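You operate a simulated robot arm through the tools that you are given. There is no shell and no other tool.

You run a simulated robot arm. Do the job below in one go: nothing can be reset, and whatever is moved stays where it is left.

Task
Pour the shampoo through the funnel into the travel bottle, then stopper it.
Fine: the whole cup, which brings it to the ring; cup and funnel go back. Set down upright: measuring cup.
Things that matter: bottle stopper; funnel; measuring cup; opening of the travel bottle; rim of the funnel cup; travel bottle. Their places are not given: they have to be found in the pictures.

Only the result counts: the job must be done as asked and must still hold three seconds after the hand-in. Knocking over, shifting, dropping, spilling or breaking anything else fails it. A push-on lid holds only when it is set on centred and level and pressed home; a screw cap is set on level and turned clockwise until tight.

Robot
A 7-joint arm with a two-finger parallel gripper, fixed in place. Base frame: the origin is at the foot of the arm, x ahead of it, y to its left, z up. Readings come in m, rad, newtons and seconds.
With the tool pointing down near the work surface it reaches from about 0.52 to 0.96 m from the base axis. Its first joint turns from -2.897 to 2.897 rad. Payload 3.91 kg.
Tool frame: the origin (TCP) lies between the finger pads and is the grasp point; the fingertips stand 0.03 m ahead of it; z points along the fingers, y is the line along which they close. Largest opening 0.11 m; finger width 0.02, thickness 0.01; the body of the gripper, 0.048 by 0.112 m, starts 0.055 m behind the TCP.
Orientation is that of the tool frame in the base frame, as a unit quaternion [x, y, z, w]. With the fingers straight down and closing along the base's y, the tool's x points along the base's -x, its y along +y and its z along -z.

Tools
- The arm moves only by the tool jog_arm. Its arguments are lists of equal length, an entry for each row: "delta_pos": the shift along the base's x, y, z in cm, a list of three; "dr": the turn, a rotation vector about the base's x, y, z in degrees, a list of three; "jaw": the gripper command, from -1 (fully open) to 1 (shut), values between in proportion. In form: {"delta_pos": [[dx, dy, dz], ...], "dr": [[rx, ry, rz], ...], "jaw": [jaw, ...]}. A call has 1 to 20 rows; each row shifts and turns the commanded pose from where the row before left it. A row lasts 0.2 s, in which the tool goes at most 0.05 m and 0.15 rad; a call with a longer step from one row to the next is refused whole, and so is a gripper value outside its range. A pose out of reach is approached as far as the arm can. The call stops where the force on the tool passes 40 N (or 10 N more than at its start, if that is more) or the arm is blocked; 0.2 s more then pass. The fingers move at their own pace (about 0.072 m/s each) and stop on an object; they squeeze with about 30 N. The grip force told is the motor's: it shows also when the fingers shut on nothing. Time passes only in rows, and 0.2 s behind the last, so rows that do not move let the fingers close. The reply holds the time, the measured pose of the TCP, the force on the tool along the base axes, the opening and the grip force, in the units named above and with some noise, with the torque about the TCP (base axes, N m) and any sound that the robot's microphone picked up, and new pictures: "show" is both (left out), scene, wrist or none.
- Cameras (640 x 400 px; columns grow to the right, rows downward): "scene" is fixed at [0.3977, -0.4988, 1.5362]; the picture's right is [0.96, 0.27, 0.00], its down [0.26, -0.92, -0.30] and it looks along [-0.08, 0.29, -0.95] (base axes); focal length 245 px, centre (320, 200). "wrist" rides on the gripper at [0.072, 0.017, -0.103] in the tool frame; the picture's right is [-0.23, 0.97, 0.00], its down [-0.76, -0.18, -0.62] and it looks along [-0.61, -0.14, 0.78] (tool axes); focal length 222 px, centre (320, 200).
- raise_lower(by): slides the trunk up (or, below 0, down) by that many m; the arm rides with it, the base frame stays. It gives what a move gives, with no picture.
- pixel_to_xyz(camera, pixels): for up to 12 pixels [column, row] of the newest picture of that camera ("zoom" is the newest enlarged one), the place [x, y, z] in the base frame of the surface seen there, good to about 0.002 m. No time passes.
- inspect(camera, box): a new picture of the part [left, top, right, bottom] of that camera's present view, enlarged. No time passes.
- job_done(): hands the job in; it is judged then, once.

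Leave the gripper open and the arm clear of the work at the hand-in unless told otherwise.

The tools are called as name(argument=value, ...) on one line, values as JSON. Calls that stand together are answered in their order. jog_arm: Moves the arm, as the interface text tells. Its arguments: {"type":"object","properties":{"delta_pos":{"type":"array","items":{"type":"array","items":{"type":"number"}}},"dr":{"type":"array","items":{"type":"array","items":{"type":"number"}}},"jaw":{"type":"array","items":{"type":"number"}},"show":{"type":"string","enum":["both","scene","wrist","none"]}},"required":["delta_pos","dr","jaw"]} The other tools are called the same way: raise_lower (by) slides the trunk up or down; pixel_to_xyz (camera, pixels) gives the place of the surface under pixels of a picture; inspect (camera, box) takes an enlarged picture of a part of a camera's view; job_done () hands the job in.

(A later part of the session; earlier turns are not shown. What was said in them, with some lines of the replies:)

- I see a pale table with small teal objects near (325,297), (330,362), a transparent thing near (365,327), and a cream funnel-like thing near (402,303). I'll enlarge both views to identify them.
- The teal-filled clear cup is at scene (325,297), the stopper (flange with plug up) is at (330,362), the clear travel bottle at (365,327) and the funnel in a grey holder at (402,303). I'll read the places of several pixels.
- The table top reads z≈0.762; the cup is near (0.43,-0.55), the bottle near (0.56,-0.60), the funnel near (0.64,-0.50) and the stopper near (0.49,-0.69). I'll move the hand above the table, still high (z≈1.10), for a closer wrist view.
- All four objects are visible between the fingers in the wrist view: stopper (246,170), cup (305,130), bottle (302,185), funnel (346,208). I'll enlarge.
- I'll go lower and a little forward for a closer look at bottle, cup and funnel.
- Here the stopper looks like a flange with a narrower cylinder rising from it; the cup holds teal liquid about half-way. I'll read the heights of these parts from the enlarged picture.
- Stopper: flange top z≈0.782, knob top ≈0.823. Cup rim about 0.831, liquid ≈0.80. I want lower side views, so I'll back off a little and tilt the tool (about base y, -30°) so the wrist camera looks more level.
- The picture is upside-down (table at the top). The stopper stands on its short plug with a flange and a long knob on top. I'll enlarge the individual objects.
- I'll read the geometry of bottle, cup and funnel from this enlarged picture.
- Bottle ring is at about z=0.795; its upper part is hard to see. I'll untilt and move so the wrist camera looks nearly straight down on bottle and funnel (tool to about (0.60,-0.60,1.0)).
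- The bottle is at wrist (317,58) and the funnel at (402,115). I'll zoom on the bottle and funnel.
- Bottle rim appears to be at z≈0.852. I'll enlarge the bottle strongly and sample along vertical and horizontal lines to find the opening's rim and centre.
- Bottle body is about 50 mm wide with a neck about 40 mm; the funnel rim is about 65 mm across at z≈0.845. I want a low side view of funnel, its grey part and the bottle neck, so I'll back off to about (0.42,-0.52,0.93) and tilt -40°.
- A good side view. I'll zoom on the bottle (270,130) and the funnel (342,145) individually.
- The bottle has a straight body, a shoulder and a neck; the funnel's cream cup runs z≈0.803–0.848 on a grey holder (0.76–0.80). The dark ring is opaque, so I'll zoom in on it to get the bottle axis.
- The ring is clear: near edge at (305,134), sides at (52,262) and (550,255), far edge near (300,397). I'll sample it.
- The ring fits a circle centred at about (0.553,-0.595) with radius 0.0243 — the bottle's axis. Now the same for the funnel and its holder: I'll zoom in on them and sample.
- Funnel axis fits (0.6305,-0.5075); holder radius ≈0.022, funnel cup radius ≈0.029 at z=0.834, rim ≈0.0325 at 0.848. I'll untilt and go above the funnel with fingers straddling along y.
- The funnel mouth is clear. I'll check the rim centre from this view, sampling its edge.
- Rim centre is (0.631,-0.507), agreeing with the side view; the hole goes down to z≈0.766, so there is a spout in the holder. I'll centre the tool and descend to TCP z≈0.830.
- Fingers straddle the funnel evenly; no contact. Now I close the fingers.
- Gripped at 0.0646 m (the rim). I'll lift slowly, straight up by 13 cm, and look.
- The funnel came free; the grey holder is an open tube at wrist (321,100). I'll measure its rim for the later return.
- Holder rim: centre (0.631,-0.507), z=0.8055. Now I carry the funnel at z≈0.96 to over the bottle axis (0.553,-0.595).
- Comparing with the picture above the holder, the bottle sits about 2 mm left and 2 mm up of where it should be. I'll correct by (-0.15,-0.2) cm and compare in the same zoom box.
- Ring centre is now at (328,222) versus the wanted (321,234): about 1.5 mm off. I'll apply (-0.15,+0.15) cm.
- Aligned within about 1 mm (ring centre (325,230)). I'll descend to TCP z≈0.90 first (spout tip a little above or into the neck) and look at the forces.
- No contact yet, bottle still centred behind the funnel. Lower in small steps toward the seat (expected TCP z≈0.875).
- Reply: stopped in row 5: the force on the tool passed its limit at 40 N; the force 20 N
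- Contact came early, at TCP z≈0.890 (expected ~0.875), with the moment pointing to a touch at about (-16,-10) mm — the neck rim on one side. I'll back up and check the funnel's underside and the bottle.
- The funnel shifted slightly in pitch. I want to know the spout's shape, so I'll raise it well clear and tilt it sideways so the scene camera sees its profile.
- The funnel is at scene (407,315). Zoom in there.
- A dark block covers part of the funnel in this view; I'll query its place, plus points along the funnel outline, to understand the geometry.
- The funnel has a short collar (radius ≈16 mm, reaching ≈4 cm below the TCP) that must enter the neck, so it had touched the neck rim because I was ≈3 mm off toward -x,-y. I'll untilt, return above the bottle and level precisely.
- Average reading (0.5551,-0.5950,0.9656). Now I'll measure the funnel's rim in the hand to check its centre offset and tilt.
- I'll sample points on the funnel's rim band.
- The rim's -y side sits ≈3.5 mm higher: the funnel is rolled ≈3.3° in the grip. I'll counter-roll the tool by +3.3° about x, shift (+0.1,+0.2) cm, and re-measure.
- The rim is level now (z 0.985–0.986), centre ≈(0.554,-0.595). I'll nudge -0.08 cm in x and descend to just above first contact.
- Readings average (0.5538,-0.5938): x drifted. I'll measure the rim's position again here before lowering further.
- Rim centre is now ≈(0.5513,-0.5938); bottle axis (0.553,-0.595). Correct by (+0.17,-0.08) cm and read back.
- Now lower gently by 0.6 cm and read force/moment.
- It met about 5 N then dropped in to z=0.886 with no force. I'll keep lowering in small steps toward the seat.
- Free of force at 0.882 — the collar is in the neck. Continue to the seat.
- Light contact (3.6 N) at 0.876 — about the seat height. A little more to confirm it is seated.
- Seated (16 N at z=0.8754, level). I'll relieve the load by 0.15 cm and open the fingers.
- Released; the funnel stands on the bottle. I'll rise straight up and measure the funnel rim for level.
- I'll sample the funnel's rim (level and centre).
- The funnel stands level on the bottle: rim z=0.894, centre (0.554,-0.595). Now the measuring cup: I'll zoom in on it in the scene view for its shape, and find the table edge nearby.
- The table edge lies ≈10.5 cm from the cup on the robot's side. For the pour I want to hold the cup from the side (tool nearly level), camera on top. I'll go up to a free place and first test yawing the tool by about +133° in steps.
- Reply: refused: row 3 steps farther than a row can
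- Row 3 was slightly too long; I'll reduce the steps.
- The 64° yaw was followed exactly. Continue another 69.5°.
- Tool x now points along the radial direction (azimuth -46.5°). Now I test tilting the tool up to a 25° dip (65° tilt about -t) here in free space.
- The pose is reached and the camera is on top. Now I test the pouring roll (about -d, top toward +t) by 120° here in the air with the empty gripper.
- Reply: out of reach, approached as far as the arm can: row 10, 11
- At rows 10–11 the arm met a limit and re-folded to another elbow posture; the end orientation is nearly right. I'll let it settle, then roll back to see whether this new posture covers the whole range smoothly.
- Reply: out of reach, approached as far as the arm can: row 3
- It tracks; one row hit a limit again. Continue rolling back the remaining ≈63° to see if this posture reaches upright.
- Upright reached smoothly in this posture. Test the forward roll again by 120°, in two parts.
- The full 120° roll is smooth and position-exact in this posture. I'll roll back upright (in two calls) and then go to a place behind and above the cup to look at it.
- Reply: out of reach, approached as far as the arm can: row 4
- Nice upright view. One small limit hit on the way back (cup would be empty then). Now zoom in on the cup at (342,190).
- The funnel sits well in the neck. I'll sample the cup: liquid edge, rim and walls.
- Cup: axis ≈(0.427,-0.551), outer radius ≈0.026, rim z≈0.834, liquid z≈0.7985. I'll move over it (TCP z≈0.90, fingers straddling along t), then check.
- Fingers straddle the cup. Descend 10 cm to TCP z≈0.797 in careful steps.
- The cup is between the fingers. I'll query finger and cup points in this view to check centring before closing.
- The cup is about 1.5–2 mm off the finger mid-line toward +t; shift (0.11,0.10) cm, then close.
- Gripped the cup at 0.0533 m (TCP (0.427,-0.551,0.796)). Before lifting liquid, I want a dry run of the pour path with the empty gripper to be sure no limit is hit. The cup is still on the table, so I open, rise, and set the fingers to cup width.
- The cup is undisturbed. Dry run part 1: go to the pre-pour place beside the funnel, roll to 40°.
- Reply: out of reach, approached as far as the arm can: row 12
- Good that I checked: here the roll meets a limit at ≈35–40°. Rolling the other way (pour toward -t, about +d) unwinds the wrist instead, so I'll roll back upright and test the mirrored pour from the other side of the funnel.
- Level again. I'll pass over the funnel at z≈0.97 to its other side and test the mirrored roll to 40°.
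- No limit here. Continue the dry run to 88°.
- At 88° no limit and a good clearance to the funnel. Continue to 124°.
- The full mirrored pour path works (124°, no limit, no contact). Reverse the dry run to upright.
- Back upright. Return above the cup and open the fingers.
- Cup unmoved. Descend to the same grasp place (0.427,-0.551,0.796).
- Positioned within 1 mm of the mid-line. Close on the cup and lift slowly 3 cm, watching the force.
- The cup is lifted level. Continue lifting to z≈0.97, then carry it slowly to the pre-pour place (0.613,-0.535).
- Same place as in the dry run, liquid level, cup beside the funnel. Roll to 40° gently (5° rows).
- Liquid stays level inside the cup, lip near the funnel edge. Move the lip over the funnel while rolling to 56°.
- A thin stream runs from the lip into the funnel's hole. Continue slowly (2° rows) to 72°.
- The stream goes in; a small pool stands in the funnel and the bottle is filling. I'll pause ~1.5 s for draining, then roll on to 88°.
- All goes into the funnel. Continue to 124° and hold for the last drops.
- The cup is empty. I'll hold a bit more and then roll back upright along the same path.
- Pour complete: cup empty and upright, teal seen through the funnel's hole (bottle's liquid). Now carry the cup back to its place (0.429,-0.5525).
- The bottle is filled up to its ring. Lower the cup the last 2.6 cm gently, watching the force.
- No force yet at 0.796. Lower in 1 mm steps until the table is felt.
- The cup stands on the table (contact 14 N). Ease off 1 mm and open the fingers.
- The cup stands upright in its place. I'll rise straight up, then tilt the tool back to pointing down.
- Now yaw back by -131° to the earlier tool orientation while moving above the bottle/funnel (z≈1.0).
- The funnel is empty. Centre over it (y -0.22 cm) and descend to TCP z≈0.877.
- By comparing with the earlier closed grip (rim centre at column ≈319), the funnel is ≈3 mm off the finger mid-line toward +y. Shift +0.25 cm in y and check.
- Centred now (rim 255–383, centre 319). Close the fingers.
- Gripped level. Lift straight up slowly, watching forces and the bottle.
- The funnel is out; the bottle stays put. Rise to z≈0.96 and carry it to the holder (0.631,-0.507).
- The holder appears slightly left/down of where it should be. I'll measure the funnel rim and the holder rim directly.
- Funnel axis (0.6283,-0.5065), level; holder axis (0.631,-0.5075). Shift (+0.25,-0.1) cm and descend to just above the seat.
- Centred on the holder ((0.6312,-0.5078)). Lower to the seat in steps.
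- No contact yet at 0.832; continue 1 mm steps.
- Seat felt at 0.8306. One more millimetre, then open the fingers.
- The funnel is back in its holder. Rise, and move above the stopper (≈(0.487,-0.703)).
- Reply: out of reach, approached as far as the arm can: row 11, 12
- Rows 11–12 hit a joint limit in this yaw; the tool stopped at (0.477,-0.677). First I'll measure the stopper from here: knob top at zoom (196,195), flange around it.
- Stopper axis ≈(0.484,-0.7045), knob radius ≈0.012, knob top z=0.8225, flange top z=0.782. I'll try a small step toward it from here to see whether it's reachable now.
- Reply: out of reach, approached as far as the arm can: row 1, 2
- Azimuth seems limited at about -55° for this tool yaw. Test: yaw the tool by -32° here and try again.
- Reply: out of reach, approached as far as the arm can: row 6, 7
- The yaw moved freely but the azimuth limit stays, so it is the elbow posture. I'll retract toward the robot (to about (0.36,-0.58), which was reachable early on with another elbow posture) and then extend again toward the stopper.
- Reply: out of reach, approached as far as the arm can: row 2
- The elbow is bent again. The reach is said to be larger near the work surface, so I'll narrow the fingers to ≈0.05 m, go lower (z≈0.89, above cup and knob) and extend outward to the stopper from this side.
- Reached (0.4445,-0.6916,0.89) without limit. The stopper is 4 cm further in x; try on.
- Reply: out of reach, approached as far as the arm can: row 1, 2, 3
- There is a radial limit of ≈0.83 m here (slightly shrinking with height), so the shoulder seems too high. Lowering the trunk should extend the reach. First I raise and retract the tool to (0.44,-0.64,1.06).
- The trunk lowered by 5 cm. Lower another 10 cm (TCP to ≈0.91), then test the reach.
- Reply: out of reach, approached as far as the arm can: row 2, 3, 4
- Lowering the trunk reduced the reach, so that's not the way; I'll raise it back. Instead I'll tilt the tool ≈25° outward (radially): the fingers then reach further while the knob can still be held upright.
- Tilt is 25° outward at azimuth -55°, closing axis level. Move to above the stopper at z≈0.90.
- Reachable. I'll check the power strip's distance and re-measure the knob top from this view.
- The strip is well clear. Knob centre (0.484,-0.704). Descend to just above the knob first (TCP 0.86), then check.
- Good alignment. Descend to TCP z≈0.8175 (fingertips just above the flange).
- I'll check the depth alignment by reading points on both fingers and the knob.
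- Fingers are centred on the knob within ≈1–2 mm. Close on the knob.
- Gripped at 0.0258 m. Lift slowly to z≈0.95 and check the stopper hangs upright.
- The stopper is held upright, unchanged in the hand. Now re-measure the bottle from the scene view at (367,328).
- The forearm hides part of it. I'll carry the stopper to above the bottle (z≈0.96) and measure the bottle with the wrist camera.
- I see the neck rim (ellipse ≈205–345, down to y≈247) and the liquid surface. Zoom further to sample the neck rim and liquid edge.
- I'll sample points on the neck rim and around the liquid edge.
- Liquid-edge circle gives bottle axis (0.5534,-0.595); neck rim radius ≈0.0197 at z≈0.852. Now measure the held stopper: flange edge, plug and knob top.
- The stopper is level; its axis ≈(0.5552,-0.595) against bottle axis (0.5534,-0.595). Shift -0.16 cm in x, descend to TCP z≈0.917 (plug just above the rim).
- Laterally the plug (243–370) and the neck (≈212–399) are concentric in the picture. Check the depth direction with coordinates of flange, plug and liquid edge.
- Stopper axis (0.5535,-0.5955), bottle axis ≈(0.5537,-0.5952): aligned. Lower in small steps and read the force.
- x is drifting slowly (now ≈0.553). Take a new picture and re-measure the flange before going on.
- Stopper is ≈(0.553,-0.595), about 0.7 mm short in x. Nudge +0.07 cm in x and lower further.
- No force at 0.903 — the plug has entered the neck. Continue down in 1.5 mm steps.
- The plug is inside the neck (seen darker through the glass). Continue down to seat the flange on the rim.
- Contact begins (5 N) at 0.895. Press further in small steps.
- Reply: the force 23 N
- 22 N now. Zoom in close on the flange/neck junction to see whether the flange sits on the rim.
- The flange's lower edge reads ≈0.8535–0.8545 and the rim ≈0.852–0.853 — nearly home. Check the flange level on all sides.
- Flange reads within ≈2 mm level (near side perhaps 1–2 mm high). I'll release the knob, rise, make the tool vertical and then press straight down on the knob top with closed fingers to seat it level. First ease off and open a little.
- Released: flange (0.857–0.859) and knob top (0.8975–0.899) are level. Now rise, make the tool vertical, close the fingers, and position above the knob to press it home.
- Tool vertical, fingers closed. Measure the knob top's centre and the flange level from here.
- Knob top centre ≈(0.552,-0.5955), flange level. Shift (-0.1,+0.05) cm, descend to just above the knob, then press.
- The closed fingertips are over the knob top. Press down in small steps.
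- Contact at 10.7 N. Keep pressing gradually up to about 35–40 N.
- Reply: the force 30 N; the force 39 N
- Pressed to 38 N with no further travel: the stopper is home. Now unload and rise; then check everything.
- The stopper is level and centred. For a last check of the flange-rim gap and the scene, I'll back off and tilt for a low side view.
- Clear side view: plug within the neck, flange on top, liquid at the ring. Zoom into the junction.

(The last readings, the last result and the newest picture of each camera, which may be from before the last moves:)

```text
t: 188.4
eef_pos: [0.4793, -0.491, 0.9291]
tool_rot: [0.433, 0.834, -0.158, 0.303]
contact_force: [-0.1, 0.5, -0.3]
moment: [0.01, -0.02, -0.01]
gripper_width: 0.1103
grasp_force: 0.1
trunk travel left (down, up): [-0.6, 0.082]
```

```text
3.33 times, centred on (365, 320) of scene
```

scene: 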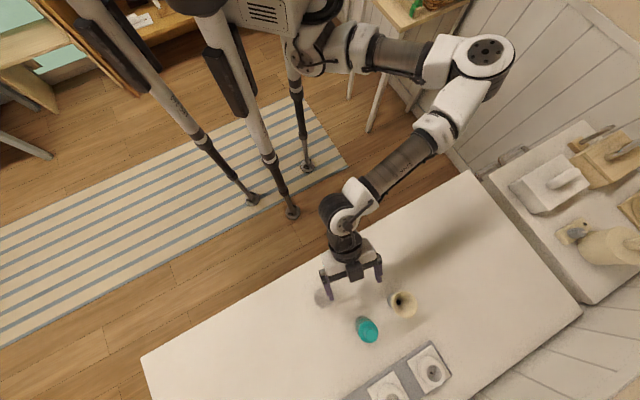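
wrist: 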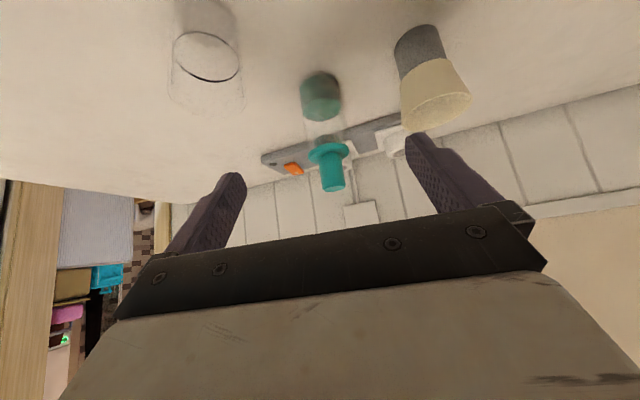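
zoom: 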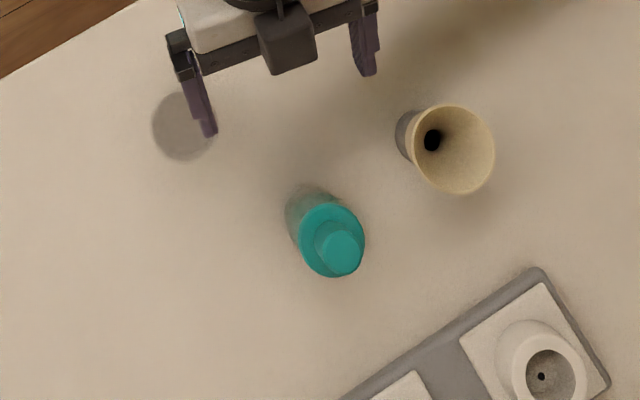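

Flange is flush on the neck rim, level; liquid stands at the ring; cup upright, funnel in its holder. Now I move the arm up and clear, gripper open.

jog_arm(delta_pos=[[0, 0, 2], [0, 0, 3], [0, 0, 4], [-1, 1.5, 4], [-2, 2.5, 3], [-2, 3, 2], [-2, 3, 0], [0, 0, 0], [0, 0, 0]], dr=[[0, 0, 0], [0, 0, 0], [0, 0, 0], [0, 0, 0], [0, 0, 0], [0, 0, 0], [0, 0, 0], [0, 0, 0], [0, 0, 0]], jaw=[-1, -1, -1, -1, -1, -1, -1, -1, -1])

inspect(camera="scene", box=[290, 260, 440, 380])

pixel_to_xyz(camera="zoom", pixels=[[340, 250], [330, 212], [308, 240], [350, 272], [440, 190], [450, 108], [415, 150], [492, 150], [185, 125]])

```text
t: 190.4
eef_pos: [0.4069, -0.3899, 1.1088]
tool_rot: [0.433, 0.834, -0.157, 0.303]
contact_force: [-1.1, -1.0, 0.4]
moment: [0.0, -0.02, -0.02]
gripper_width: 0.1102
grasp_force: 0.2
trunk travel left (down, up): [-0.6, 0.082]
```

scene: 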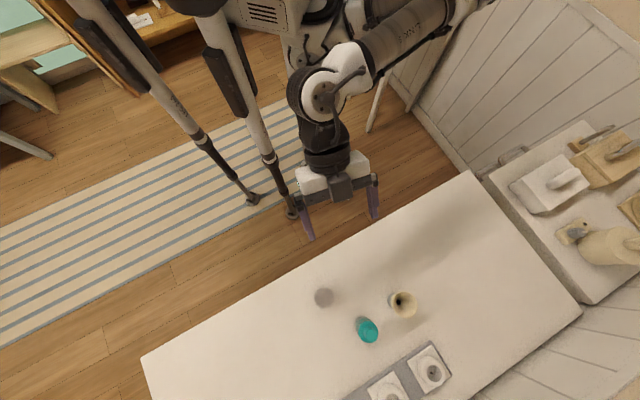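
wrist: 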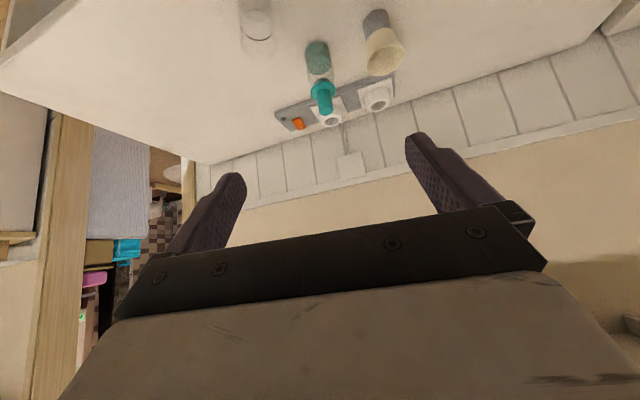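

```text
3.33 times, centred on (365, 320) of scene
```

zoom: 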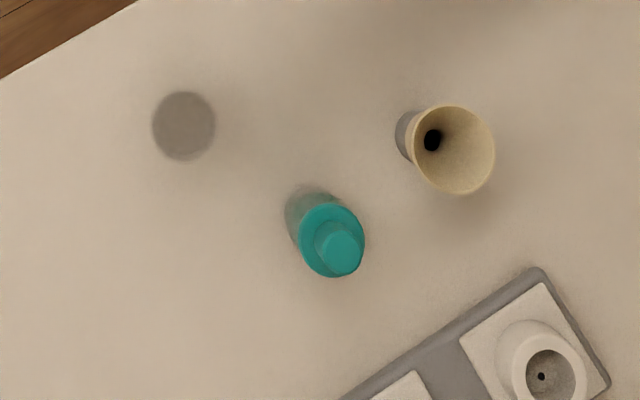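

```text
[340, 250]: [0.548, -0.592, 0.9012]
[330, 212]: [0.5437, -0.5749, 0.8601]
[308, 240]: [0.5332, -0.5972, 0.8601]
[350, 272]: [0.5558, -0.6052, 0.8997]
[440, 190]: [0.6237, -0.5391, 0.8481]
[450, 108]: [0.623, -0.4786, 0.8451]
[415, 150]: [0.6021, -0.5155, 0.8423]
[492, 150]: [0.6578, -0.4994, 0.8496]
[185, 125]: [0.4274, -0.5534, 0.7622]
```

Everything is in place: the bottle is filled to its ring and stoppered, the funnel is in its holder, the cup is upright in its place, and the arm is clear with the gripper open. I'm handing in the job.

job_done()

```text
The job is handed in.
```

I poured the whole cup of shampoo through the funnel into the travel bottle and stoppered it. The job is handed in; no verdict came back.

- **Bottle:** the shampoo reads z ≈ 0.795, level with the ring. I saw no spill in the pictures.
- **Stopper:** it sits centred and level, with its flange on the neck rim. I pressed it with 38 N and it moved no further, but the microphone picked up no click.
- **Measuring cup:** empty and upright, back where it stood at the start.
- **Funnel:** back in its grey holder and upright.
- **Arm:** clear of the table, with the gripper open.

The first try at fitting the funnel touched the bottle's neck and tripped the 40 N force stop. The bottle did not move, and I realigned the funnel and seated it level before pouring.
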